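You operate a simulated robot arm through the tools that you are given. There is no shell and no other tool. Be economical: measure what you need, move in short steps, check, and stop when the job is done.

The job below is to be done with a simulated two-armed robot. You get a single attempt, and the scene is never put back.

## Task
Brush the fluff off the hair dryer's filter with the small block brush.
Fine: first switch its socket off and pull the plug; lay plug and cap on the dressing table; cap back on, brush back. Set down upright: small block brush. What is to be rubbed or washed off counts as gone when no trace of it is left.
Where things are to end (x, y in the base frame): dryer plug within 0.08 m of [0.62, 0.14].

Only the result counts: the job must be done as asked and must still hold three seconds after the hand-in. Knocking over, shifting, dropping, spilling or breaking anything else fails it. Lids that push on must go on centred and level and be pressed home; caps that screw on are set level and turned clockwise until they are tight.

## Robot
Two 7-joint arms with two-finger parallel grippers on one trunk, on a base that drives. Base frame: it is fixed to the floor where the robot stands at the start and does not move with it; the origin is under the middle of the robot, x ahead of it, y to its left, z up. Lengths are in m, angles in degrees, forces in N, time in s.
The left shoulder is at the start at [0.06, 0.144, 0.978], the right one opposite. With the tool pointing down near the work surface each hand reaches from about 0.32 to 0.74 m from the robot's upright axis, wherever it stands, measured 20 degrees to its own side. Places, roughly: dressing table top [0.8, 0.5, 0.8]; dryer plug (4x8x3 cm) [0.8, -0.2, 1.1]; small block brush (4x3x5 cm) [0.4, -0.6, 0.9]; white chest socket switch [0.8, -0.2, 1.2]. Payload 1.57 kg a hand.
The tool frame of a hand sits at the grasp point between the pads (the TCP): z along the fingers, y along the line on which they close. The tips reach 0.03 m beyond it. The gripper opens to 0.11 m. The fingers are 0.024 m wide and 0.012 m thick; the gripper's body (0.048 by 0.112 m) begins 0.078 m behind the TCP.
Orientation is that of the tool frame in the base frame, as a unit quaternion [w, x, y, z]. With the fingers straight down and closing along the base's y, the tool's x points along the base's -x, its y along +y and its z along -z.

## Interface
- The arms move only by the tool apply_moves. It takes "left_targets", "right_targets" or both (then of equal length, played together; a hand with none holds still); each is a list of rows, each a list of 7 numbers: the shift along the tool's x, y, z in cm, then the turn, a rotation vector about the tool's x, y, z in degrees, then the opening, from 0 (shut) to 1 (fully open). In form: [[tx, ty, tz, ax, ay, az, fingers], ...]. A call has 1 to 20 rows; each row is the pose to reach, as a shift and turn from the pose commanded when the call began, along the tool's axes at that moment. A row lasts 0.2 s, in which the tool goes at most 0.05 m and 8.6 degrees; a call with a longer step from one row to the next is refused whole, and so is a gripper value outside its range. Where a pose cannot be reached the arm comes as near as it can. A force on the tool above 40 N (or 10 N above the force at the start of the call, whichever is more), or a blocked arm, ends the call early, and 0.2 s more pass. Each finger travels about 0.045 m/s and halts on what it meets, pressing with about 26 N; the grip force reading is that of the motor and also rises with nothing between the fingers. The clock runs only during rows and for 0.2 s after the last one: add rows that repeat a pose to give the fingers time. The reply holds the time, the measured pose of the TCP, the force on the tool along the base axes, the opening and the grip force, in the units named above and with some noise, with the torque about the TCP (base axes, N m) and any sound that the robot's microphone picked up.
- Cameras (640 x 400 px; columns grow to the right, rows downward): "scene" is now at [0.0505, -0.0164, 1.5918]; the picture's right is [-0.18, -0.98, 0.00], its down [-0.71, 0.13, -0.69] and it looks along [0.68, -0.12, -0.72] (base axes); focal length 250 px, centre (320, 200). "left" rides on the left gripper at [0.07, -0.016, -0.141] in its tool frame; the picture's right is [0.23, 0.97, 0.00], its down [-0.86, 0.20, -0.48] and it looks along [-0.47, 0.11, 0.88] (tool axes); focal length 222 px, centre (320, 200). "right" rides on the right gripper at [0.07, 0.016, -0.141] in its tool frame; the picture's right is [-0.23, 0.97, 0.00], its down [-0.86, -0.20, -0.48] and it looks along [-0.47, -0.11, 0.88] (tool axes); focal length 222 px, centre (320, 200). There is no depth. A picture from a camera that has moved, and an enlarged one, comes with that camera's place and axes in the base frame and with its lens.
- capture(camera): a new picture of that camera. The clock stands still meanwhile.
- slide_trunk(by): slides the trunk up (or, below 0, down) by that many m; the arms and the scene camera ride with it, the base frame stays. It gives what a move gives, with no picture.
- steer(legs): drives the robot by 1 to 6 legs, each [ahead, left, turn to the left] in m, m and degrees, along the robot's own axes; the way and the turn of a leg run together, so that a leg with both is an arc; at most 1.5 m and 180 degrees a leg. The arms and the cameras ride along, it lands a little off, and it stops where it bumps. It gives what a move gives.
- head_to(pan, tilt): turns the head with the scene camera to pan (to the left, within 86 degrees either way) and tilt (down, from -29 to 69), counted from straight ahead of the robot. It gives what a move gives.
- inspect(camera, box): a new picture of the part [left, top, right, bottom] of that camera's present view, enlarged. The clock stands still meanwhile.
- close_job(): hands the job in; it is judged then, once.

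Work in short steps. Places have to be worked out from the pictures, the camera data and where the tool is seen: move nearer, look again, correct. Check each grasp and each placing, and mend what went wrong. You have 120 turns and 108 pictures in all, those below and enlarged ones among them. Open the grippers and draw the arms clear of the work before you hand the job in, unless the task says otherwise; then end with one line.

The tools are called as a command line: name --argument value ..., lists and objects as JSON in quotes. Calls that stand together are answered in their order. apply_moves: Moves the arms, as the interface text tells. Its arguments: {"type":"object","properties":{"left_targets":{"type":"array"},"right_targets":{"type":"array"}},"required":[]} The other tools are called the same way: slide_trunk (by) slides the trunk up or down; steer (legs) drives the base; head_to (pan, tilt) turns the head that bears the scene camera; capture (camera) takes a picture; inspect (camera, box) takes an enlarged picture of a part of a camera's view; close_job () hands the job in.

At the start:

```text
time: 0.0
left_eef_pos: [0.4077, 0.3232, 0.9995]
left_ee_rot: [0.0, 0.0, 1.0, 0.0]
left_ft_force: [0.2, -0.2, -0.4]
left_moment: [-0.02, 0.04, 0.03]
left_finger_gap: 0.11
left_grasp_force: 0.1
right_eef_pos: [0.521, -0.1095, 1.1497]
right_ee_rot: [0.002, 0.0, 1.0, 0.0]
right_ft_force: [-0.3, -0.8, -0.4]
right_moment: [0.01, -0.01, 0.01]
right_finger_gap: 0.1099
right_grasp_force: 0.1
trunk travel left (down, up): [-0.577, 0.013]
robot x, y, heading: [-0.0023, 0.0022, 0.0]
head pan, tilt: [-10.3, 46.0]
```

scene: 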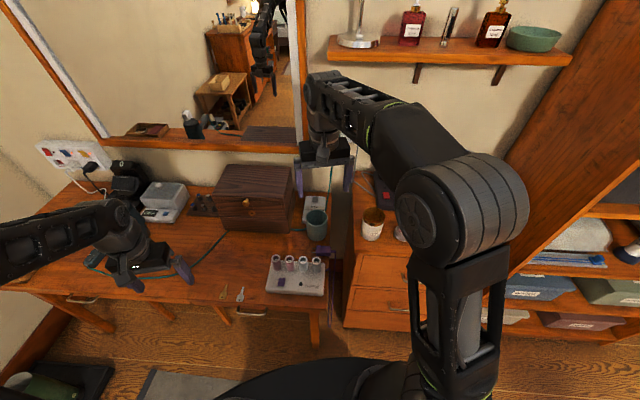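
right: 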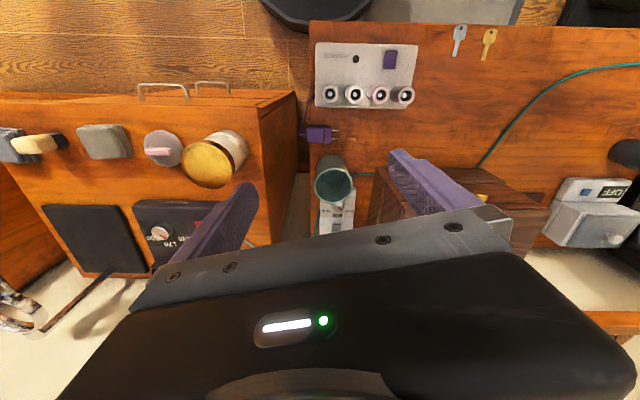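
left: 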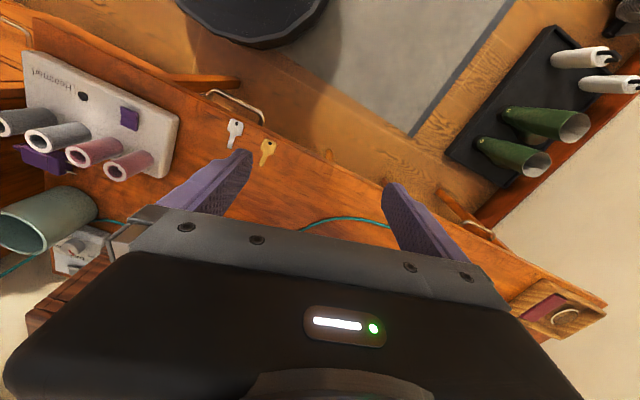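

The right arm hides part of the scene. I look around with the head first.

head_to --pan -45 --tilt 40

capture --camera "scene"

head_to --pan 30 --tilt 45

capture --camera "scene"

```text
time: 1.0
left_eef_pos: [0.4072, 0.3233, 0.9994]
left_ee_rot: [0.0, 0.0, 1.0, 0.0]
left_ft_force: [-0.5, -0.5, 0.3]
left_moment: [-0.02, -0.01, -0.01]
left_finger_gap: 0.1102
left_grasp_force: 0.0
right_eef_pos: [0.5207, -0.1101, 1.15]
right_ee_rot: [0.002, -0.001, 1.0, 0.0]
right_ft_force: [-0.5, -0.1, -0.5]
right_moment: [-0.01, 0.03, -0.01]
right_finger_gap: 0.1101
right_grasp_force: 0.1
trunk travel left (down, up): [-0.577, 0.013]
robot x, y, heading: [0.0001, 0.0001, 0.1]
head pan, tilt: [-45.0, 40.0]
```

```text
104 pictures are left
camera scene: at [0.0314, -0.062, 1.6004], right [-0.71, -0.71, 0.0], down [-0.46, 0.45, -0.77], along [0.54, -0.54, -0.64], focal length 250 px, centre (320, 200)
```

scene: 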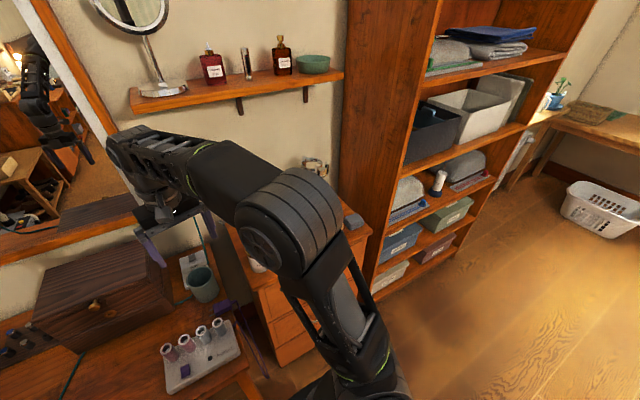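

```text
time: 2.5
left_eef_pos: [0.4067, 0.322, 0.9987]
left_ee_rot: [0.0, 0.0, 1.0, 0.0]
left_ft_force: [0.1, 0.1, -0.4]
left_moment: [0.03, 0.0, -0.01]
left_finger_gap: 0.1098
left_grasp_force: 0.1
right_eef_pos: [0.5205, -0.1099, 1.1505]
right_ee_rot: [0.002, 0.001, 1.0, -0.001]
right_ft_force: [0.4, 0.1, -0.7]
right_moment: [0.02, 0.0, 0.0]
right_finger_gap: 0.1102
right_grasp_force: 0.0
trunk travel left (down, up): [-0.577, 0.013]
robot x, y, heading: [-0.0002, 0.0035, 0.0]
head pan, tilt: [30.0, 45.0]
```

```text
103 pictures are left
camera scene: at [0.0417, 0.0387, 1.5931], right [0.5, -0.87, 0.0], down [-0.61, -0.35, -0.71], along [0.61, 0.35, -0.71], focal length 250 px, centre (320, 200)
```

scene: 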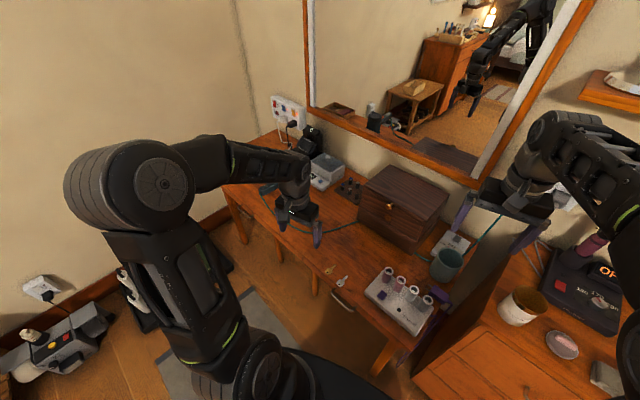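

The right arm hides the chest. I move it back and to the right to see the chest socket and dryer.

apply_moves --right_targets '[[2, -4, 0, 0, 0, 0, 1], [4, -8, 0, 0, 0, 0, 1], [6, -12, 0, 0, 0, 0, 1], [8, -16, 0, 0, 0, 0, 1], [10, -20, 0, 0, 0, 0, 1], [12, -24, 0, 0, 0, 0, 1], [14, -28, 0, 0, 0, 0, 1]]'

head_to --pan -10 --tilt 38

capture --camera "scene"

capture --camera "right"

```text
time: 4.1
left_eef_pos: [0.4075, 0.3231, 0.9991]
left_ee_rot: [0.0, 0.0, 1.0, 0.0]
left_ft_force: [-0.2, -0.2, 0.0]
left_moment: [0.01, -0.03, 0.0]
left_finger_gap: 0.1103
left_grasp_force: 0.1
right_eef_pos: [0.3764, -0.3901, 1.1535]
right_ee_rot: [0.003, 0.0, 1.0, -0.001]
right_ft_force: [0.5, -0.7, -0.1]
right_moment: [-0.02, -0.03, -0.02]
right_finger_gap: 0.1101
right_grasp_force: 0.0
trunk travel left (down, up): [-0.577, 0.013]
robot x, y, heading: [-0.0016, 0.0026, -0.1]
head pan, tilt: [30.0, 45.0]
```

```text
time: 5.1
left_eef_pos: [0.4068, 0.3221, 0.999]
left_ee_rot: [0.0, 0.001, 1.0, -0.001]
left_ft_force: [-0.2, 0.1, 0.4]
left_moment: [0.0, -0.01, -0.04]
left_finger_gap: 0.1097
left_grasp_force: 0.1
right_eef_pos: [0.3781, -0.3883, 1.1538]
right_ee_rot: [0.001, 0.0, 1.0, 0.0]
right_ft_force: [0.1, 0.3, -0.2]
right_moment: [0.01, -0.01, -0.03]
right_finger_gap: 0.1102
right_grasp_force: 0.0
trunk travel left (down, up): [-0.577, 0.013]
robot x, y, heading: [0.0004, 0.0007, 0.1]
head pan, tilt: [-10.0, 38.0]
```

```text
102 pictures are left
camera scene: at [0.0562, -0.0169, 1.6034], right [-0.17, -0.98, 0.0], down [-0.61, 0.11, -0.79], along [0.78, -0.14, -0.62], focal length 250 px, centre (320, 200)
```

scene: 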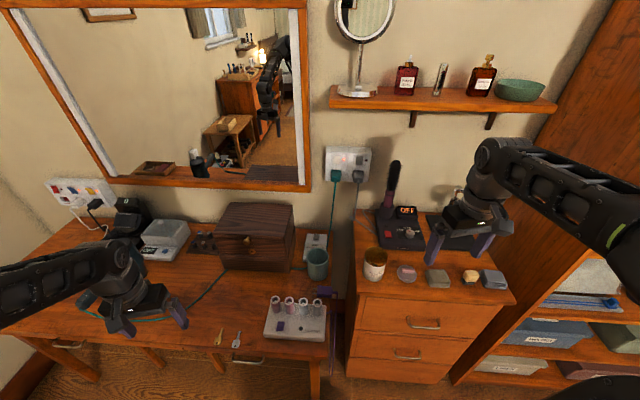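

```text
101 pictures are left
camera right: at [0.3087, -0.3727, 1.2958], right [0.23, 0.97, 0.0], down [0.85, -0.2, 0.48], along [0.47, -0.11, -0.88], focal length 222 px, centre (320, 200)
```

right: 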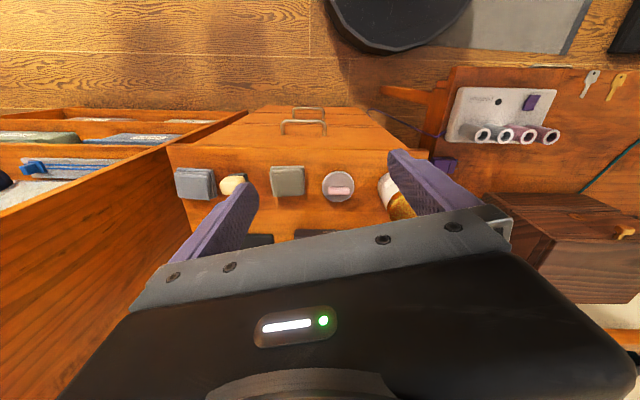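

Now I zoom into the socket, chest top, and dressing table.

inspect --camera "scene" --box '[300, 130, 420, 205]'

inspect --camera "scene" --box '[340, 160, 540, 300]'

inspect --camera "scene" --box '[180, 190, 340, 350]'

inspect --camera "scene" --box '[20, 160, 220, 290]'

```text
5.33 times, centred on (360, 168) of scene
camera zoom: at [0.0562, -0.0169, 1.6034], right [-0.17, -0.98, 0.0], down [-0.61, 0.11, -0.79], along [0.78, -0.14, -0.62], focal length 1335 px, centre (107, 373)
```

zoom: 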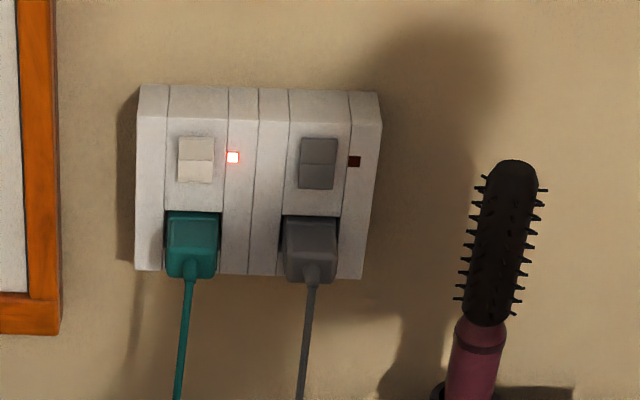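

```text
2.86 times, centred on (440, 230) of scene
camera zoom: at [0.0562, -0.0169, 1.6034], right [-0.17, -0.98, 0.0], down [-0.61, 0.11, -0.79], along [0.78, -0.14, -0.62], focal length 715 px, centre (-23, 114)
```

zoom: 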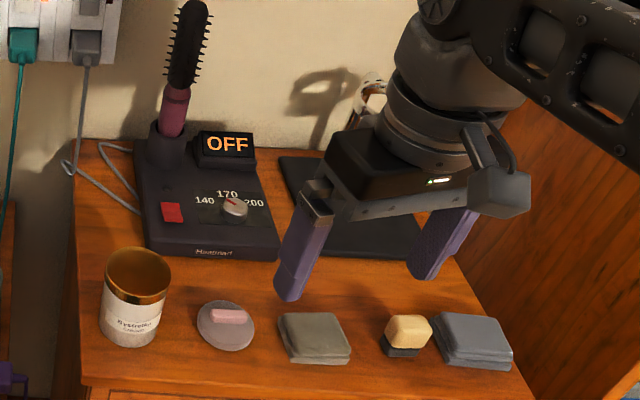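

```text
2.50 times, centred on (260, 270) of scene
camera zoom: at [0.0562, -0.0169, 1.6034], right [-0.17, -0.98, 0.0], down [-0.61, 0.11, -0.79], along [0.78, -0.14, -0.62], focal length 626 px, centre (470, 25)
```

zoom: 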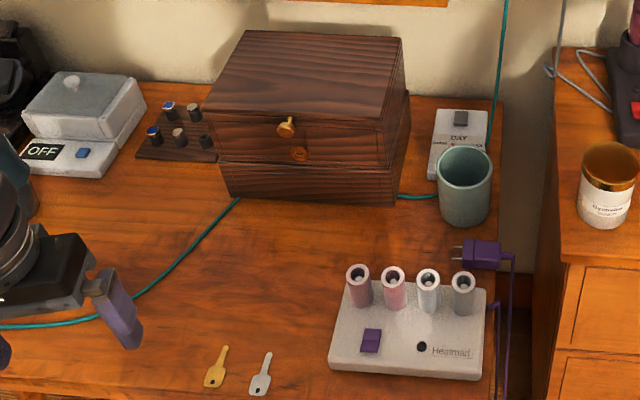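

```text
3.08 times, centred on (120, 225) of scene
camera zoom: at [0.0562, -0.0169, 1.6034], right [-0.17, -0.98, 0.0], down [-0.61, 0.11, -0.79], along [0.78, -0.14, -0.62], focal length 770 px, centre (935, 123)
```

zoom: 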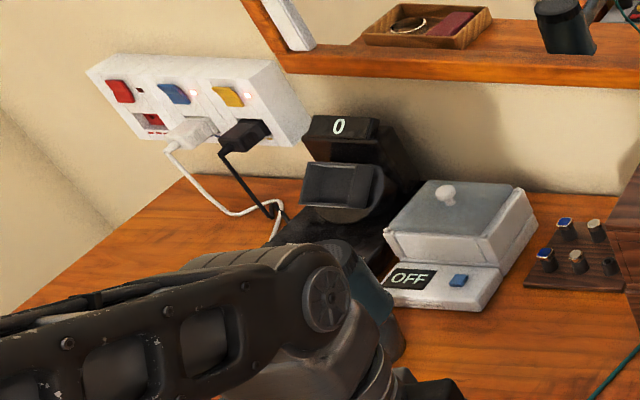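

The teal plug (lit outlet) looks like the dryer's, and its cord runs to something under the left hand. I lift the left arm away to see the dryer.

apply_moves --left_targets '[[0, 0, -4, 0, 0, 0, 1], [1, 2, -8, 0, 0, 0, 1], [2, 4, -12, 0, 0, 0, 1], [4, 6, -15, 0, 0, 0, 1], [6, 8, -18, 0, 0, 0, 1], [8, 10, -20, 0, 0, 0, 1], [10, 10, -22, 0, 0, 0, 1]]'

head_to --pan 15 --tilt 45

capture --camera "scene"

capture --camera "left"

```text
time: 6.7
left_eef_pos: [0.3351, 0.406, 1.1784]
left_ee_rot: [0.001, 0.002, 1.0, 0.002]
left_ft_force: [-0.7, -0.3, 0.1]
left_moment: [0.06, 0.02, -0.05]
left_finger_gap: 0.1099
left_grasp_force: 0.1
left hand out of reach, approached as far as the arm can: row 6, 7
right_eef_pos: [0.3764, -0.3907, 1.1536]
right_ee_rot: [0.002, 0.001, 1.0, 0.001]
right_ft_force: [-1.3, -0.2, -0.6]
right_moment: [0.03, -0.04, 0.01]
right_finger_gap: 0.1099
right_grasp_force: 0.0
trunk travel left (down, up): [-0.577, 0.013]
robot x, y, heading: [-0.0014, 0.0003, -0.1]
head pan, tilt: [-10.0, 38.0]
```

```text
time: 7.6
left_eef_pos: [0.3351, 0.4092, 1.1771]
left_ee_rot: [0.0, 0.001, 1.0, 0.0]
left_ft_force: [-1.1, 0.0, 0.2]
left_moment: [-0.02, 0.01, -0.03]
left_finger_gap: 0.1102
left_grasp_force: 0.1
right_eef_pos: [0.3784, -0.3888, 1.1544]
right_ee_rot: [0.001, 0.0, 1.0, -0.001]
right_ft_force: [0.0, 0.4, -0.3]
right_moment: [0.01, 0.02, 0.03]
right_finger_gap: 0.1101
right_grasp_force: 0.2
trunk travel left (down, up): [-0.577, 0.013]
robot x, y, heading: [-0.0022, -0.0032, -0.3]
head pan, tilt: [15.0, 45.0]
```

```text
96 pictures are left
camera scene: at [0.0497, 0.0187, 1.5932], right [0.26, -0.97, 0.0], down [-0.68, -0.18, -0.71], along [0.68, 0.18, -0.71], focal length 250 px, centre (320, 200)
```

scene: 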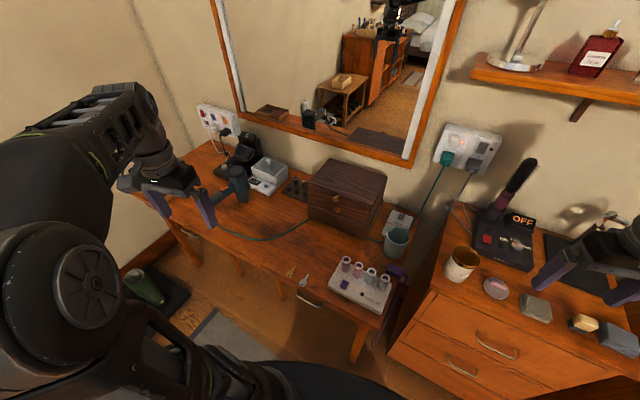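

```text
95 pictures are left
camera left: at [0.2647, 0.3933, 1.3178], right [-0.23, 0.97, 0.0], down [0.86, 0.2, 0.48], along [0.47, 0.11, -0.88], focal length 222 px, centre (320, 200)
```

left: 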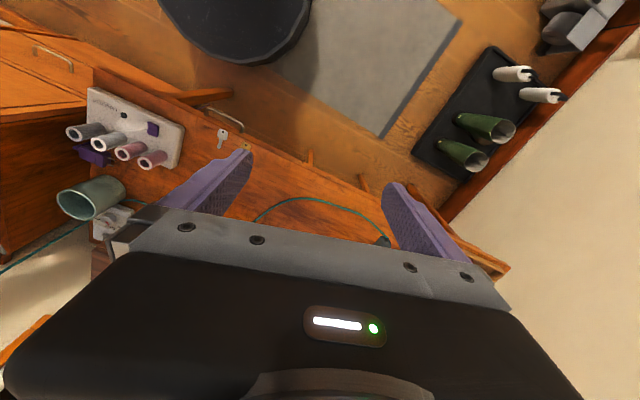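

inspect --camera "scene" --box '[170, 130, 330, 240]'

head_to --pan 50 --tilt 35

capture --camera "scene"

```text
3.64 times, centred on (250, 185) of scene
camera zoom: at [0.0497, 0.0187, 1.5932], right [0.26, -0.97, 0.0], down [-0.68, -0.18, -0.71], along [0.68, 0.18, -0.71], focal length 910 px, centre (574, 254)
```

zoom: 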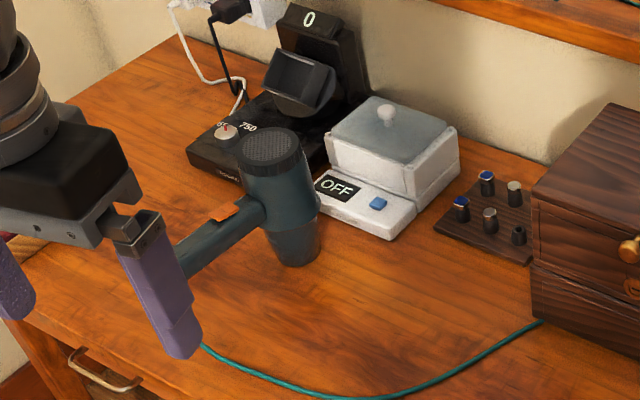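

```text
time: 8.6
left_eef_pos: [0.3364, 0.4102, 1.1777]
left_ee_rot: [0.0, 0.0, 1.0, -0.001]
left_ft_force: [-0.2, 0.3, -0.7]
left_moment: [0.0, -0.01, -0.01]
left_finger_gap: 0.1102
left_grasp_force: 0.1
right_eef_pos: [0.3781, -0.3896, 1.1544]
right_ee_rot: [0.002, 0.0, 1.0, -0.001]
right_ft_force: [-0.1, 0.2, -0.1]
right_moment: [0.01, -0.01, 0.01]
right_finger_gap: 0.1099
right_grasp_force: 0.1
trunk travel left (down, up): [-0.577, 0.013]
robot x, y, heading: [0.0, -0.0044, 0.1]
head pan, tilt: [50.0, 35.0]
```

```text
93 pictures are left
camera scene: at [0.0278, 0.0654, 1.6079], right [0.77, -0.64, 0.0], down [-0.37, -0.44, -0.82], along [0.53, 0.63, -0.57], focal length 250 px, centre (320, 200)
```

scene: 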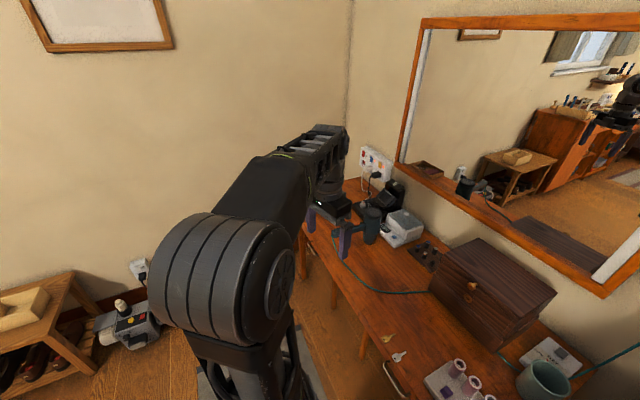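

The dryer stands nozzle-down, with its cap and mesh on top; its teal cord runs to the teal plug. I turn the right hand to point forward and approach the chest socket.

apply_moves --right_targets '[[-1, 1, 0, 0, -8.2, 0, 0.5], [-2, 2, -0.5, 0, -16.4, 0, 0.3], [-2, 3, -1, 0, -24.6, 0, 0], [-2, 4, -1, 0, -32.8, 0, 0], [-2, 5, -1, 0, -41, 0, 0], [-2, 7, -1, 0, -49.2, 0, 0], [-3, 9, -1.5, 0, -57.4, 0, 0], [-4, 11, -1.5, 0, -65.6, 0, 0], [-5, 13, -2, 0, -73.8, 0, 0], [-6, 14, -2, 0, -82, 0, 0], [-7, 15, -2, 0, -90, 0, 0]]'

head_to --pan -15 --tilt 30

capture --camera "right"

capture --camera "scene"

```text
time: 11.0
left_eef_pos: [0.3368, 0.4092, 1.1763]
left_ee_rot: [-0.002, 0.0, 1.0, 0.0]
left_ft_force: [-0.1, -0.2, 0.6]
left_moment: [-0.01, 0.04, -0.05]
left_finger_gap: 0.1102
left_grasp_force: 0.1
right_eef_pos: [0.5371, -0.2776, 1.1979]
right_ee_rot: [0.708, 0.0, 0.707, 0.0]
right_ft_force: [0.5, -0.8, 0.1]
right_moment: [-0.02, 0.01, -0.02]
right_finger_gap: 0.0001
right_grasp_force: 21.5
right hand out of reach, approached as far as the arm can: row 7, 8, 9, 10, 11
trunk travel left (down, up): [-0.577, 0.013]
robot x, y, heading: [-0.0001, 0.0005, -0.2]
head pan, tilt: [50.0, 35.0]
```

```text
time: 12.4
left_eef_pos: [0.3355, 0.4094, 1.1778]
left_ee_rot: [0.0, 0.001, 1.0, 0.0]
left_ft_force: [0.9, 0.1, 0.1]
left_moment: [0.01, -0.02, 0.01]
left_finger_gap: 0.1101
left_grasp_force: 0.1
right_eef_pos: [0.5342, -0.2774, 1.1997]
right_ee_rot: [0.708, 0.0, 0.706, 0.0]
right_ft_force: [-0.1, -0.3, 0.4]
right_moment: [0.01, 0.0, -0.01]
right_finger_gap: 0.0001
right_grasp_force: 21.3
trunk travel left (down, up): [-0.577, 0.013]
robot x, y, heading: [0.0007, -0.003, 0.1]
head pan, tilt: [-15.0, 30.0]
```

```text
92 pictures are left
camera right: at [0.3944, -0.2609, 1.1294], right [0.0, 0.97, 0.23], down [-0.48, -0.2, 0.85], along [0.88, -0.11, 0.47], focal length 222 px, centre (320, 200)
```

right: 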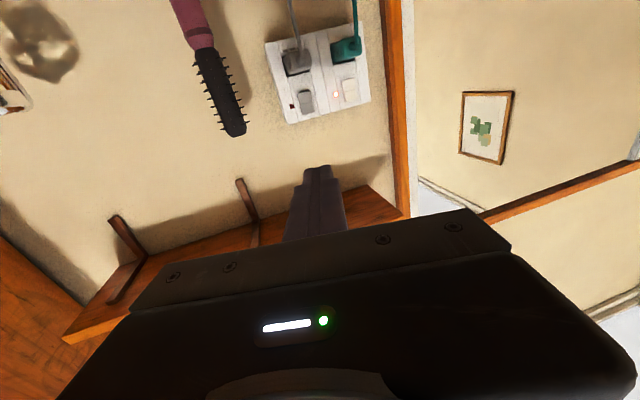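

```text
91 pictures are left
camera scene: at [0.0585, -0.0253, 1.6158], right [-0.26, -0.97, 0.0], down [-0.48, 0.13, -0.87], along [0.84, -0.22, -0.5], focal length 250 px, centre (320, 200)
```

scene: 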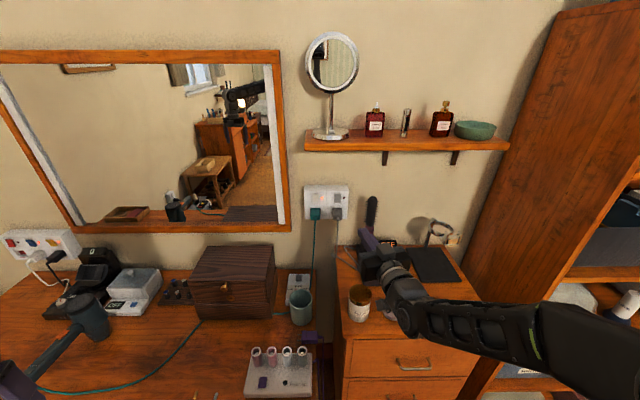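

The teal outlet's switch is at about (0.832, -0.214, 1.161), and the plug at about (0.80, -0.21, 1.10). I advance partway and check how the commanded pose follows.

apply_moves --right_targets '[[0, 0, 5, 0, 0, 0, 0], [0, 1, 10, 0, 0, 0, 0], [0, 2, 15, 0, 0, 0, 0], [0, 2, 15, 0, 0, 0, 0]]'

inspect --camera "right" --box '[200, 0, 440, 150]'

```text
refused: row 2 steps farther than a row can; nothing moved
```

```text
2.67 times, centred on (320, 75) of right
camera zoom: at [0.3944, -0.2609, 1.1294], right [0.0, 0.97, 0.23], down [-0.48, -0.2, 0.85], along [0.88, -0.11, 0.47], focal length 592 px, centre (320, 533)
```

zoom: 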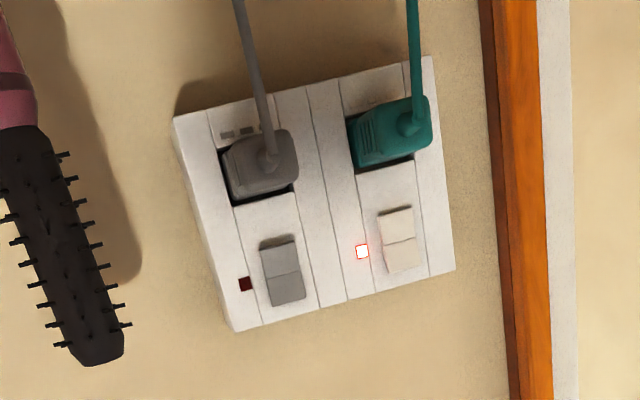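

The light is on, so I plan to press the rocker's upper half. Advancing in smaller rows.

apply_moves --right_targets '[[0, 0, 4, 0, 0, 0, 0], [0, 1, 8, 0, 0, 0, 0], [0, 2, 12, 0, 0, 0, 0], [0, 2, 12, 0, 0, 0, 0]]'

```text
time: 13.4
left_eef_pos: [0.3348, 0.4081, 1.1772]
left_ee_rot: [0.0, 0.0, 1.0, 0.001]
left_ft_force: [-0.4, -0.2, 1.0]
left_moment: [-0.01, -0.01, 0.0]
left_finger_gap: 0.11
left_grasp_force: 0.2
right_eef_pos: [0.6523, -0.258, 1.1989]
right_ee_rot: [0.709, -0.001, 0.706, 0.001]
right_ft_force: [0.3, 0.0, 0.1]
right_moment: [0.01, 0.01, -0.02]
right_finger_gap: 0.0
right_grasp_force: 21.8
trunk travel left (down, up): [-0.577, 0.013]
robot x, y, heading: [0.0015, 0.003, 0.1]
head pan, tilt: [-15.0, 30.0]
```

The commanded pose follows the achieved one. I line up with the switch's upper half, with the tips ~5 cm short of it.

apply_moves --right_targets '[[1, 1.5, 3, 0, 0, 0, 0], [2, 3, 6, 0, 0, 0, 0], [2.9, 4.4, 9, 0, 0, 0, 0], [2.9, 4.4, 9, 0, 0, 0, 0]]'

capture --camera "right"

inspect --camera "scene" --box '[270, 150, 430, 250]'

```text
time: 14.4
left_eef_pos: [0.3345, 0.4097, 1.1778]
left_ee_rot: [0.0, 0.0, 1.0, 0.0]
left_ft_force: [-0.9, 0.6, 0.1]
left_moment: [-0.01, 0.01, 0.02]
left_finger_gap: 0.1099
left_grasp_force: 0.1
right_eef_pos: [0.7456, -0.2127, 1.1737]
right_ee_rot: [0.709, 0.0, 0.706, 0.0]
right_ft_force: [-0.3, 0.2, 0.0]
right_moment: [0.01, -0.01, 0.02]
right_finger_gap: 0.0
right_grasp_force: 21.3
trunk travel left (down, up): [-0.577, 0.013]
robot x, y, heading: [-0.0002, -0.0042, 0.1]
head pan, tilt: [-15.0, 30.0]
```

```text
89 pictures are left
camera right: at [0.6045, -0.1966, 1.1031], right [0.0, 0.97, 0.23], down [-0.48, -0.2, 0.85], along [0.88, -0.11, 0.47], focal length 222 px, centre (320, 200)
```

right: 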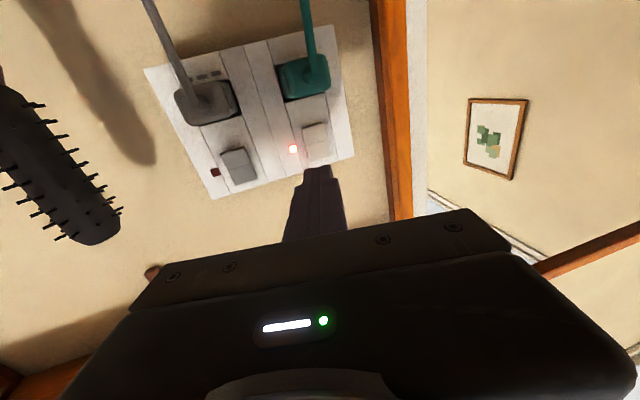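

```text
4.00 times, centred on (350, 200) of scene
camera zoom: at [0.0578, -0.0257, 1.6158], right [-0.26, -0.97, 0.0], down [-0.48, 0.13, -0.87], along [0.84, -0.22, -0.5], focal length 1001 px, centre (200, 200)
```

zoom: 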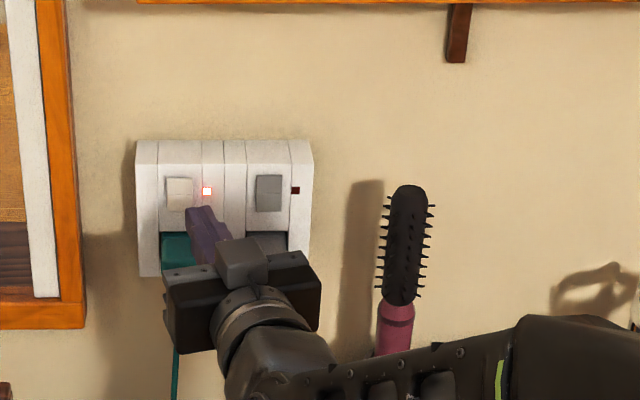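

The tips are lined up with the rocker's upper half. I press slowly.

apply_moves --right_targets '[[0, 0, 1.5, 0, 0, 0, 0], [0, 0, 3, 0, 0, 0, 0], [0, 0, 4, 0, 0, 0, 0], [0, 0, 4.5, 0, 0, 0, 0], [0, 0, 5, 0, 0, 0, 0], [0, 0, 5.3, 0, 0, 0, 0]]'

inspect --camera "right" --box '[200, 0, 440, 180]'

```text
time: 15.8
left_eef_pos: [0.3366, 0.4088, 1.1761]
left_ee_rot: [0.0, 0.0, 1.0, 0.0]
left_ft_force: [-0.3, 0.0, -0.6]
left_moment: [0.01, 0.01, 0.01]
left_finger_gap: 0.1099
left_grasp_force: 0.0
right_eef_pos: [0.7968, -0.2084, 1.1721]
right_ee_rot: [0.708, 0.0, 0.706, 0.0]
right_ft_force: [-0.2, -0.4, 0.3]
right_moment: [-0.01, -0.03, -0.02]
right_finger_gap: 0.0002
right_grasp_force: 21.2
trunk travel left (down, up): [-0.577, 0.013]
robot x, y, heading: [-0.0017, 0.0004, 0.3]
head pan, tilt: [-15.0, 30.0]
```

```text
2.22 times, centred on (320, 90) of right
camera zoom: at [0.6551, -0.1932, 1.1025], right [0.0, 0.97, 0.23], down [-0.48, -0.2, 0.85], along [0.88, -0.11, 0.47], focal length 494 px, centre (320, 444)
```

zoom: 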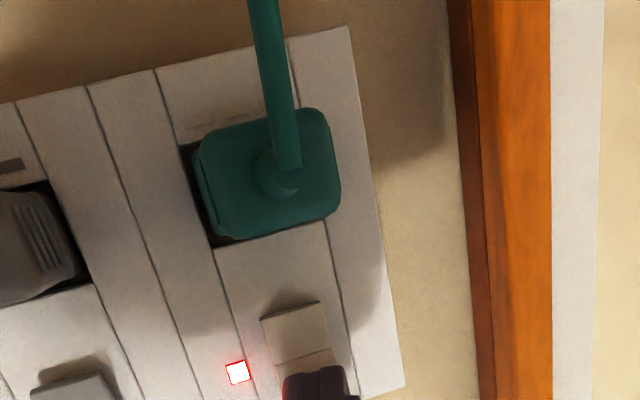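

Still no contact but the tip lies over the upper half. I press on slowly.

apply_moves --right_targets '[[0, -0.3, 0.4, 0, 0, 0, 0], [0, -0.3, 0.8, 0, 0, 0, 0], [0, -0.3, 1.2, 0, 0, 0, 0], [0, -0.3, 1.6, 0, 0, 0, 0], [0, -0.3, 2, 0, 0, 0, 0]]'

inspect --camera "right" --box '[200, 0, 440, 180]'

```text
time: 16.7
left_eef_pos: [0.33, 0.4097, 1.1784]
left_ee_rot: [0.002, 0.001, 1.0, 0.001]
left_ft_force: [-0.4, 0.2, -0.6]
left_moment: [0.0, -0.02, 0.02]
left_finger_gap: 0.1099
left_grasp_force: 0.0
right_eef_pos: [0.8015, -0.2122, 1.1737]
right_ee_rot: [0.707, 0.0, 0.707, 0.0]
right_ft_force: [-31.6, 1.8, 4.4]
right_moment: [0.0, 0.15, -0.27]
right_finger_gap: 0.0
right_grasp_force: 21.3
trunk travel left (down, up): [-0.577, 0.013]
robot x, y, heading: [-0.0022, -0.0014, -0.2]
head pan, tilt: [-15.0, 30.0]
stopped in row 4 (right hand): the force on the tool passed its limit at 45 N (the readings are from after the stop); the commanded pose is now the measured one
```

```text
2.22 times, centred on (320, 90) of right
camera zoom: at [0.6606, -0.1968, 1.104], right [0.0, 0.97, 0.23], down [-0.48, -0.2, 0.85], along [0.88, -0.11, 0.47], focal length 494 px, centre (320, 444)
```

zoom: 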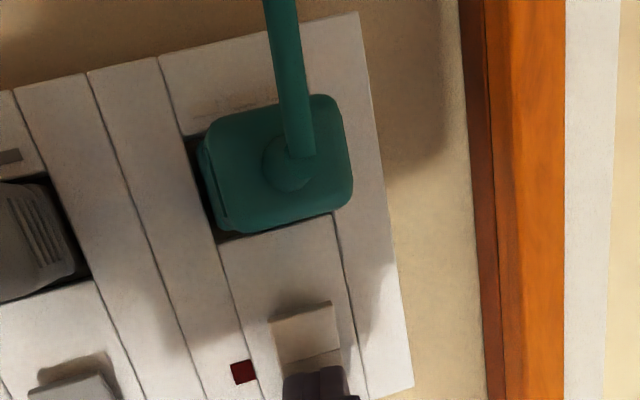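

The light is out, so the socket is off. I back off, open the fingers and lower in front of the plug at about (0.79, -0.207, 1.102).

apply_moves --right_targets '[[0, 0, -4, 0, 0, 0, 0.1], [0, 0, -8, 0, 0, 0, 0.3], [2, 0.2, -9, 0, 0, 0, 0.6], [4.5, 0.5, -9, 0, 0, 0, 0.6], [7.1, 0.5, -9, 0, 0, 0, 0.6], [7.1, 0.5, -9, 0, 0, 0, 0.6]]'

capture --camera "right"

capture --camera "scene"

```text
time: 18.1
left_eef_pos: [0.3348, 0.4081, 1.1778]
left_ee_rot: [0.0, 0.0, 1.0, -0.001]
left_ft_force: [-0.5, -0.3, -0.4]
left_moment: [0.01, -0.01, 0.02]
left_finger_gap: 0.11
left_grasp_force: 0.1
right_eef_pos: [0.7177, -0.2063, 1.0984]
right_ee_rot: [0.706, -0.001, 0.708, 0.002]
right_ft_force: [-0.1, -0.5, -0.4]
right_moment: [0.02, -0.01, 0.0]
right_finger_gap: 0.066
right_grasp_force: 0.1
trunk travel left (down, up): [-0.577, 0.013]
robot x, y, heading: [0.0011, 0.0019, -0.3]
head pan, tilt: [-15.0, 30.0]
```

```text
85 pictures are left
camera right: at [0.5757, -0.1909, 1.0297], right [0.0, 0.97, 0.23], down [-0.48, -0.2, 0.86], along [0.88, -0.11, 0.46], focal length 222 px, centre (320, 200)
```

right: 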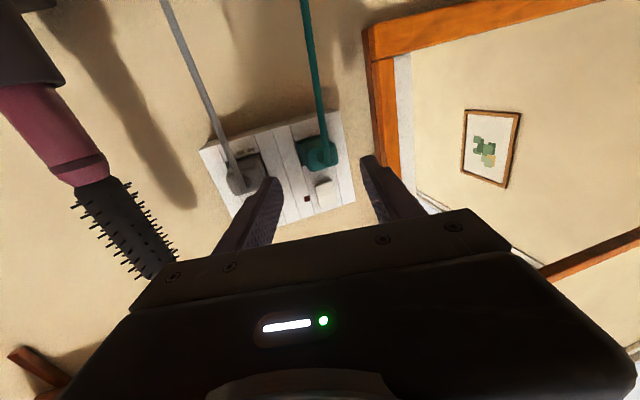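

```text
84 pictures are left
camera scene: at [0.0573, -0.0253, 1.6158], right [-0.26, -0.97, 0.0], down [-0.48, 0.13, -0.87], along [0.84, -0.22, -0.5], focal length 250 px, centre (320, 200)
```

scene: 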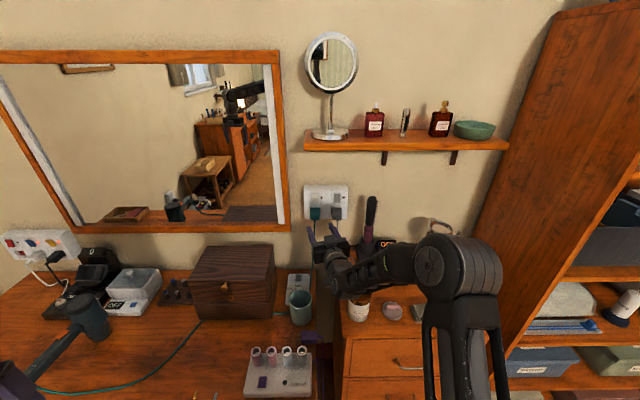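

The plug sits centred between the fingers. I advance and close on it.

apply_moves --right_targets '[[0, 0, 2.5, 0, 0, 0, 0.6], [0, 0, 5, 0, 0, 0, 0.6], [0, 0, 6.7, 0, 0, 0, 0.6], [0, 0, 6.9, 0, 0, 0, 0.6], [0, 0, 6.9, 0, 0, 0, 0.6]]'

capture --camera "right"

```text
time: 19.3
left_eef_pos: [0.3361, 0.4102, 1.1772]
left_ee_rot: [-0.001, 0.001, 1.0, 0.0]
left_ft_force: [0.7, 1.0, -0.1]
left_moment: [-0.02, 0.0, 0.02]
left_finger_gap: 0.1102
left_grasp_force: 0.0
right_eef_pos: [0.7863, -0.2082, 1.0982]
right_ee_rot: [0.706, 0.0, 0.709, 0.001]
right_ft_force: [-0.1, -0.5, 0.5]
right_moment: [0.01, -0.01, -0.02]
right_finger_gap: 0.0661
right_grasp_force: 0.1
trunk travel left (down, up): [-0.577, 0.013]
robot x, y, heading: [-0.0025, 0.0007, -0.0]
head pan, tilt: [-15.0, 30.0]
```

```text
83 pictures are left
camera right: at [0.645, -0.1921, 1.03], right [0.0, 0.97, 0.23], down [-0.48, -0.2, 0.86], along [0.88, -0.11, 0.46], focal length 222 px, centre (320, 200)
```

right: 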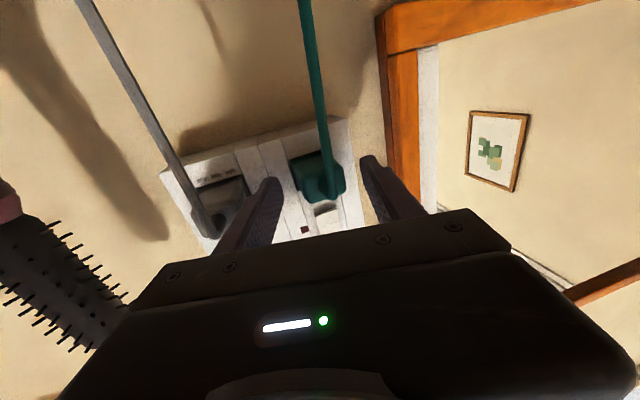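

The plug lies between the pads. Closing the fingers.

apply_moves --right_targets '[[0, 0, 0, 0, 0, 0, 0.3], [0, 0, 0, 0, 0, 0, 0], [0, 0, 0, 0, 0, 0, 0], [0, 0, 0, 0, 0, 0, 0]]'

capture --camera "right"

```text
time: 20.3
left_eef_pos: [0.3345, 0.4102, 1.1773]
left_ee_rot: [0.0, 0.0, 1.0, 0.001]
left_ft_force: [-0.4, -0.4, 0.6]
left_moment: [0.0, 0.01, -0.04]
left_finger_gap: 0.1099
left_grasp_force: 0.1
right_eef_pos: [0.7857, -0.2083, 1.0978]
right_ee_rot: [0.706, 0.0, 0.708, 0.0]
right_ft_force: [-3.5, 1.1, -0.8]
right_moment: [0.11, 0.03, -0.1]
right_finger_gap: 0.0382
right_grasp_force: 26.1
trunk travel left (down, up): [-0.577, 0.013]
robot x, y, heading: [0.001, -0.0003, -0.5]
head pan, tilt: [-15.0, 30.0]
```

```text
82 pictures are left
camera right: at [0.6443, -0.1919, 1.0301], right [0.0, 0.97, 0.23], down [-0.48, -0.2, 0.86], along [0.88, -0.11, 0.46], focal length 222 px, centre (320, 200)
```

right: 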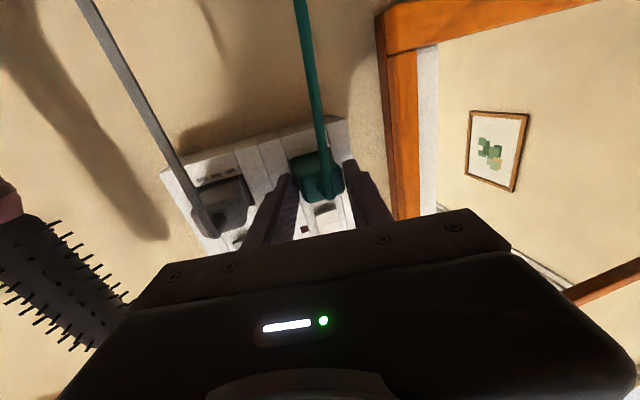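

The grip closed on a 3.8 cm body. I pull straight back slowly.

apply_moves --right_targets '[[0, 0, -0.7, 0, 0, 0, 0], [0, 0, -1.5, 0, 0, 0, 0], [0, 0, -2.5, 0, 0, 0, 0], [0, 0, -4, 0, 0, 0, 0], [0, 0, -6, 0, 0, 0, 0]]'

capture --camera "right"

```text
time: 21.5
left_eef_pos: [0.3354, 0.4101, 1.1776]
left_ee_rot: [0.0, 0.0, 1.0, 0.0]
left_ft_force: [0.1, 0.2, -0.1]
left_moment: [-0.02, -0.03, -0.02]
left_finger_gap: 0.1101
left_grasp_force: 0.1
right_eef_pos: [0.7264, -0.2103, 1.0985]
right_ee_rot: [0.706, -0.001, 0.708, 0.001]
right_ft_force: [0.0, -0.9, 0.1]
right_moment: [-0.02, 0.05, -0.01]
right_finger_gap: 0.0361
right_grasp_force: 25.9
trunk travel left (down, up): [-0.577, 0.013]
robot x, y, heading: [0.0002, 0.001, -0.0]
head pan, tilt: [-15.0, 30.0]
```

```text
81 pictures are left
camera right: at [0.5851, -0.1948, 1.0304], right [0.0, 0.97, 0.23], down [-0.48, -0.2, 0.86], along [0.88, -0.11, 0.46], focal length 222 px, centre (320, 200)
```

right: 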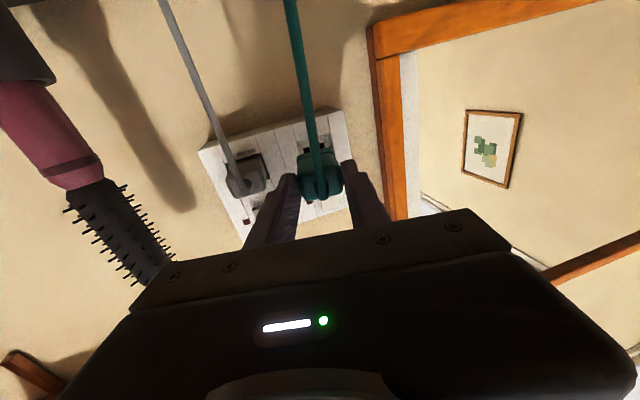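

The plug is free. I carry it high across to above (0.62, 0.14), pitching the tool 30° down on the way.

apply_moves --right_targets '[[0, 2, -3, 0, 0, 0, 0], [0, 5, -6, 0, 0, 0, 0], [0, 9, -8, 0, 0, 0, 0], [0, 13, -10, 0, 0, 0, 0], [0, 17, -11, 0, 6, 0, 0], [0, 21, -11, 0, 12, 0, 0], [0, 25, -11, 0, 18, 0, 0], [0, 29, -11, 0, 24, 0, 0], [0, 33, -11, 0, 30, 0, 0], [0, 35, -11, 0, 30, 0, 0], [0, 35, -11, 0, 30, 0, 0]]'

head_to --pan 5 --tilt 45

capture --camera "scene"

capture --camera "right"

```text
time: 23.9
left_eef_pos: [0.3346, 0.409, 1.1764]
left_ee_rot: [0.0, 0.0, 1.0, -0.001]
left_ft_force: [0.2, 0.3, -0.6]
left_moment: [-0.01, 0.02, 0.01]
left_finger_gap: 0.1099
left_grasp_force: 0.3
right_eef_pos: [0.6148, 0.1426, 1.1002]
right_ee_rot: [0.498, 0.0, 0.867, 0.0]
right_ft_force: [0.8, -0.5, -0.4]
right_moment: [0.01, 0.01, -0.02]
right_finger_gap: 0.0354
right_grasp_force: 25.8
trunk travel left (down, up): [-0.577, 0.013]
robot x, y, heading: [-0.0025, -0.0009, 0.3]
head pan, tilt: [-15.0, 30.0]
```

```text
time: 24.7
left_eef_pos: [0.3348, 0.4097, 1.1771]
left_ee_rot: [0.0, 0.001, 1.0, 0.0]
left_ft_force: [0.5, 0.6, 0.2]
left_moment: [0.01, 0.0, 0.03]
left_finger_gap: 0.1098
left_grasp_force: 0.2
right_eef_pos: [0.614, 0.1435, 1.0989]
right_ee_rot: [0.498, 0.0, 0.867, 0.0]
right_ft_force: [-0.4, -0.2, -0.5]
right_moment: [-0.01, 0.0, 0.01]
right_finger_gap: 0.0353
right_grasp_force: 25.7
trunk travel left (down, up): [-0.577, 0.013]
robot x, y, heading: [-0.0015, -0.002, 0.1]
head pan, tilt: [5.0, 45.0]
```

```text
80 pictures are left
camera scene: at [0.0515, 0.0051, 1.5932], right [0.09, -1.0, 0.0], down [-0.7, -0.06, -0.71], along [0.7, 0.06, -0.71], focal length 250 px, centre (320, 200)
```

scene: 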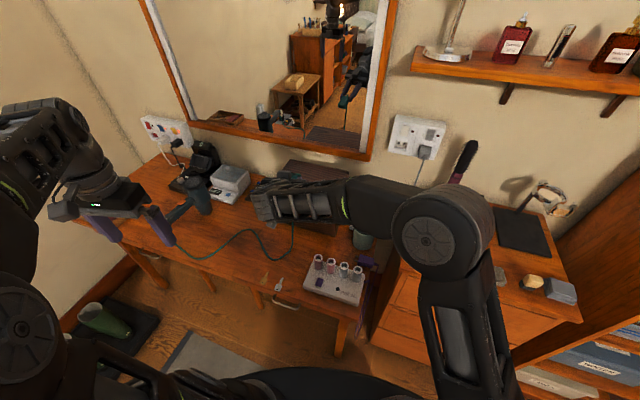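

```text
79 pictures are left
camera right: at [0.458, 0.1584, 1.1108], right [0.11, 0.97, 0.2], down [0.02, -0.2, 0.98], along [0.99, -0.11, -0.04], focal length 222 px, centre (320, 200)
```

right: 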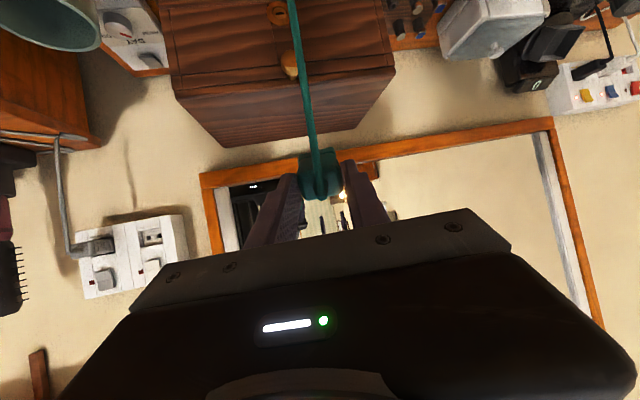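

The cord hangs clear in front of the box. I lower to z≈0.88 at x≈0.575 and look again.

apply_moves --right_targets '[[4, 0, 0.5, 0, 0, 0, 0], [8, 0, 2, 0, 0, 0, 0], [12, 0, 4, 0, 0, 0, 0], [16, 0, 5.7, 0, 0, 0, 0], [19, 0, 6.8, 0, 0, 0, 0], [21, 0, 7.5, 0, 0, 0, 0]]'

capture --camera "right"

inspect --camera "scene" --box '[150, 120, 420, 320]'

```text
time: 26.1
left_eef_pos: [0.3344, 0.4098, 1.1777]
left_ee_rot: [-0.001, 0.0, 1.0, -0.001]
left_ft_force: [0.0, 0.1, -0.4]
left_moment: [-0.02, 0.0, 0.01]
left_finger_gap: 0.1098
left_grasp_force: 0.0
right_eef_pos: [0.5753, 0.1437, 0.8795]
right_ee_rot: [0.498, -0.001, 0.867, 0.0]
right_ft_force: [0.0, 0.5, 0.4]
right_moment: [0.02, 0.0, 0.02]
right_finger_gap: 0.0352
right_grasp_force: 25.9
trunk travel left (down, up): [-0.577, 0.013]
robot x, y, heading: [-0.0027, 0.0018, -0.0]
head pan, tilt: [5.0, 45.0]
```

```text
78 pictures are left
camera right: at [0.4186, 0.1591, 0.891], right [0.11, 0.97, 0.2], down [0.02, -0.2, 0.98], along [0.99, -0.11, -0.04], focal length 222 px, centre (320, 200)
```

right: 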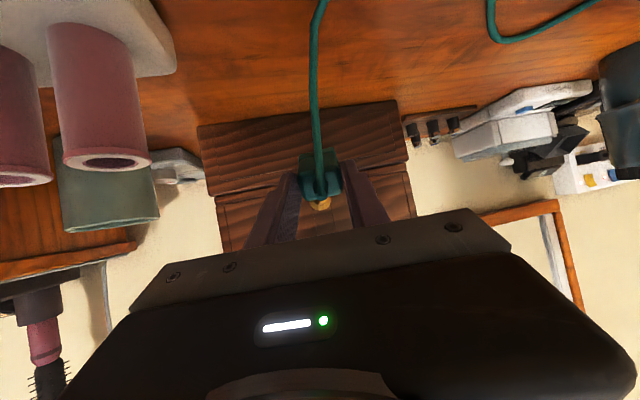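

```text
2.00 times, centred on (285, 220) of scene
camera zoom: at [0.0517, 0.0055, 1.5932], right [0.09, -1.0, 0.0], down [-0.7, -0.06, -0.71], along [0.7, 0.06, -0.71], focal length 501 px, centre (390, 160)
```

zoom: 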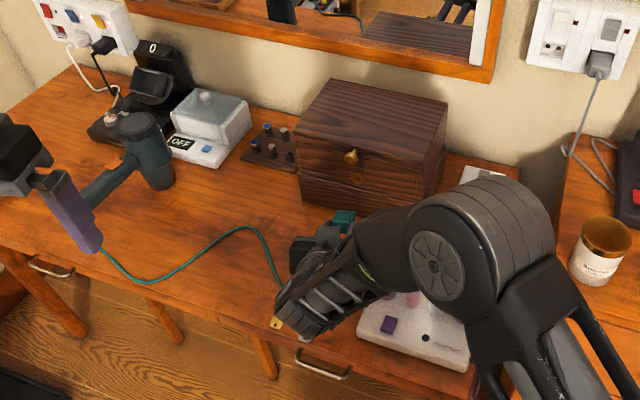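

Triangulating, the table top is at z≈0.77 and the box front is near x≈0.70, so there is room. I lower in small steps until it touches.

apply_moves --right_targets '[[1.73, 0, 1, 0, 0, 0, 0], [3.46, 0, 2, 0, 0, 0, 0], [4.33, 0, 2.5, 0, 0, 0, 0], [4.76, 0, 2.75, 0, 0, 0, 0], [5.2, 0, 3, 0, 0, 0, 0], [5.63, 0, 3.25, 0, 0, 0, 0]]'

capture --camera "right"

```text
time: 27.5
left_eef_pos: [0.3353, 0.4091, 1.1759]
left_ee_rot: [0.001, 0.0, 1.0, 0.001]
left_ft_force: [0.5, 0.1, -0.4]
left_moment: [-0.01, 0.03, -0.02]
left_finger_gap: 0.11
left_grasp_force: 0.2
right_eef_pos: [0.5746, 0.1429, 0.8137]
right_ee_rot: [0.499, 0.0, 0.867, 0.001]
right_ft_force: [0.6, -0.3, -0.2]
right_moment: [-0.03, 0.03, -0.02]
right_finger_gap: 0.0351
right_grasp_force: 25.6
trunk travel left (down, up): [-0.577, 0.013]
robot x, y, heading: [0.0026, 0.001, -0.1]
head pan, tilt: [5.0, 45.0]
```

```text
76 pictures are left
camera right: at [0.4178, 0.158, 0.8256], right [0.11, 0.97, 0.2], down [0.02, -0.2, 0.98], along [0.99, -0.11, -0.04], focal length 222 px, centre (320, 200)
```

right: 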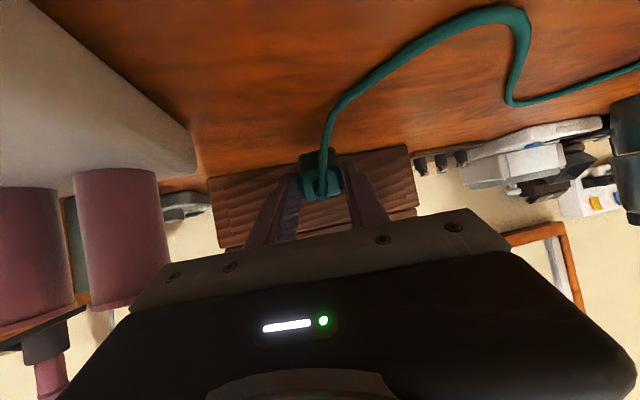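

No contact yet. Continue down in finer steps.

apply_moves --right_targets '[[0.35, 0, 0.2, 0, 0, 0, 0], [0.69, 0, 0.4, 0, 0, 0, 0], [1.04, 0, 0.6, 0, 0, 0, 0], [1.38, 0, 0.8, 0, 0, 0, 0], [1.56, 0, 0.9, 0, 0, 0, 0]]'

capture --camera "right"

```text
time: 28.7
left_eef_pos: [0.3328, 0.4087, 1.1781]
left_ee_rot: [0.001, 0.001, 1.0, 0.0]
left_ft_force: [0.4, -0.7, 0.4]
left_moment: [0.02, -0.01, 0.02]
left_finger_gap: 0.1102
left_grasp_force: 0.1
right_eef_pos: [0.5748, 0.1415, 0.7987]
right_ee_rot: [0.501, 0.0, 0.865, 0.0]
right_ft_force: [-2.0, -4.9, 16.6]
right_moment: [-0.07, -0.86, -0.21]
right_finger_gap: 0.0351
right_grasp_force: 25.5
trunk travel left (down, up): [-0.577, 0.013]
robot x, y, heading: [-0.0023, 0.0011, -0.2]
head pan, tilt: [5.0, 45.0]
```

```text
75 pictures are left
camera right: at [0.4173, 0.1572, 0.8094], right [0.11, 0.97, 0.2], down [0.01, -0.2, 0.98], along [0.99, -0.11, -0.03], focal length 222 px, centre (320, 200)
```

right: 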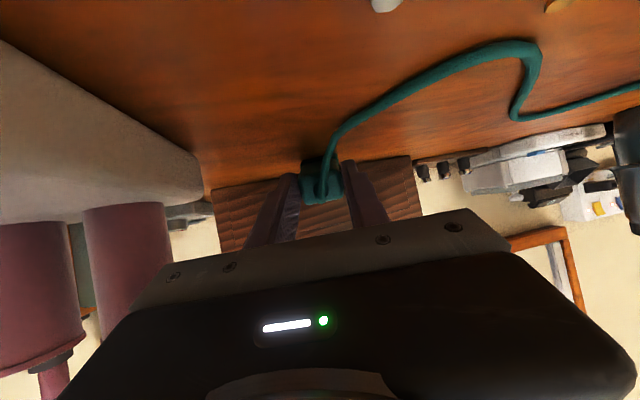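

The plug's nose rests on the table. I open the fingers to let its body settle.

apply_moves --right_targets '[[0, 0, 0, 0, 0, 0, 0.36], [0, 0, 0, 0, 0, 0, 0.45], [0, 0, 0, 0, 0, 0, 0.6], [0, 0, 0, 0, 0, 0, 0.6]]'

capture --camera "right"

```text
time: 29.7
left_eef_pos: [0.3347, 0.4088, 1.1772]
left_ee_rot: [0.0, 0.0, 1.0, 0.0]
left_ft_force: [-0.6, -0.2, -0.1]
left_moment: [-0.05, -0.02, -0.02]
left_finger_gap: 0.1098
left_grasp_force: 0.0
right_eef_pos: [0.5732, 0.1429, 0.7963]
right_ee_rot: [0.498, 0.0, 0.867, 0.001]
right_ft_force: [0.0, 0.8, 0.5]
right_moment: [-0.02, -0.02, 0.01]
right_finger_gap: 0.0662
right_grasp_force: 0.2
trunk travel left (down, up): [-0.577, 0.013]
robot x, y, heading: [0.0013, -0.0005, 0.0]
head pan, tilt: [5.0, 45.0]
```

```text
74 pictures are left
camera right: at [0.4173, 0.158, 0.8081], right [0.11, 0.97, 0.2], down [0.02, -0.2, 0.98], along [0.99, -0.11, -0.04], focal length 222 px, centre (320, 200)
```

right: 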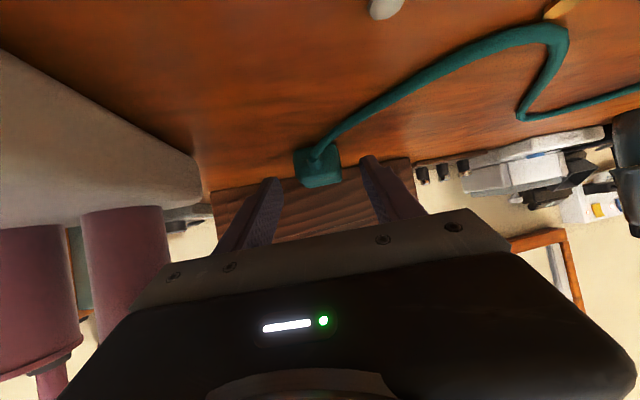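

The plug lies on the table. I withdraw the right hand back and up.

apply_moves --right_targets '[[-1, 0, -2, 0, 0, 0, 0.6], [-3, 0, -5, 0, 0, 0, 0.6], [-6, 0, -8, 0, 0, 0, 0.6], [-10, -1, -9, 0, 0, 0, 0.6], [-14, -4, -10, 0, 0, 0, 0.6], [-18, -8, -10, 0, 0, 0, 0.6], [-22, -12, -9, 0, 0, 0, 0.6], [-24, -16, -8, 0, 0, 0, 0.6]]'

capture --camera "scene"

```text
refused: row 5 steps farther than a row can; nothing moved
```

```text
73 pictures are left
camera scene: at [0.0516, 0.0053, 1.5931], right [0.09, -1.0, 0.0], down [-0.7, -0.06, -0.71], along [0.7, 0.06, -0.71], focal length 250 px, centre (320, 200)
```

scene: 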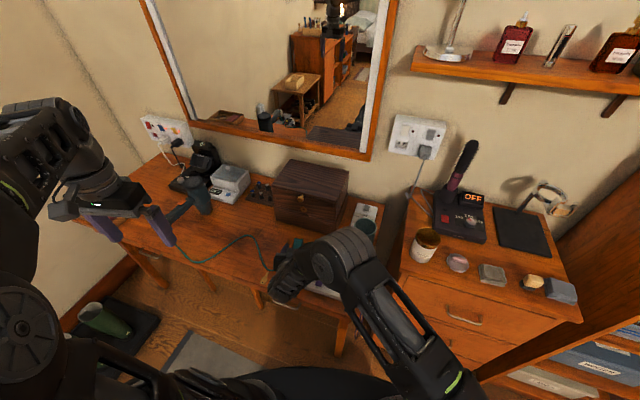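

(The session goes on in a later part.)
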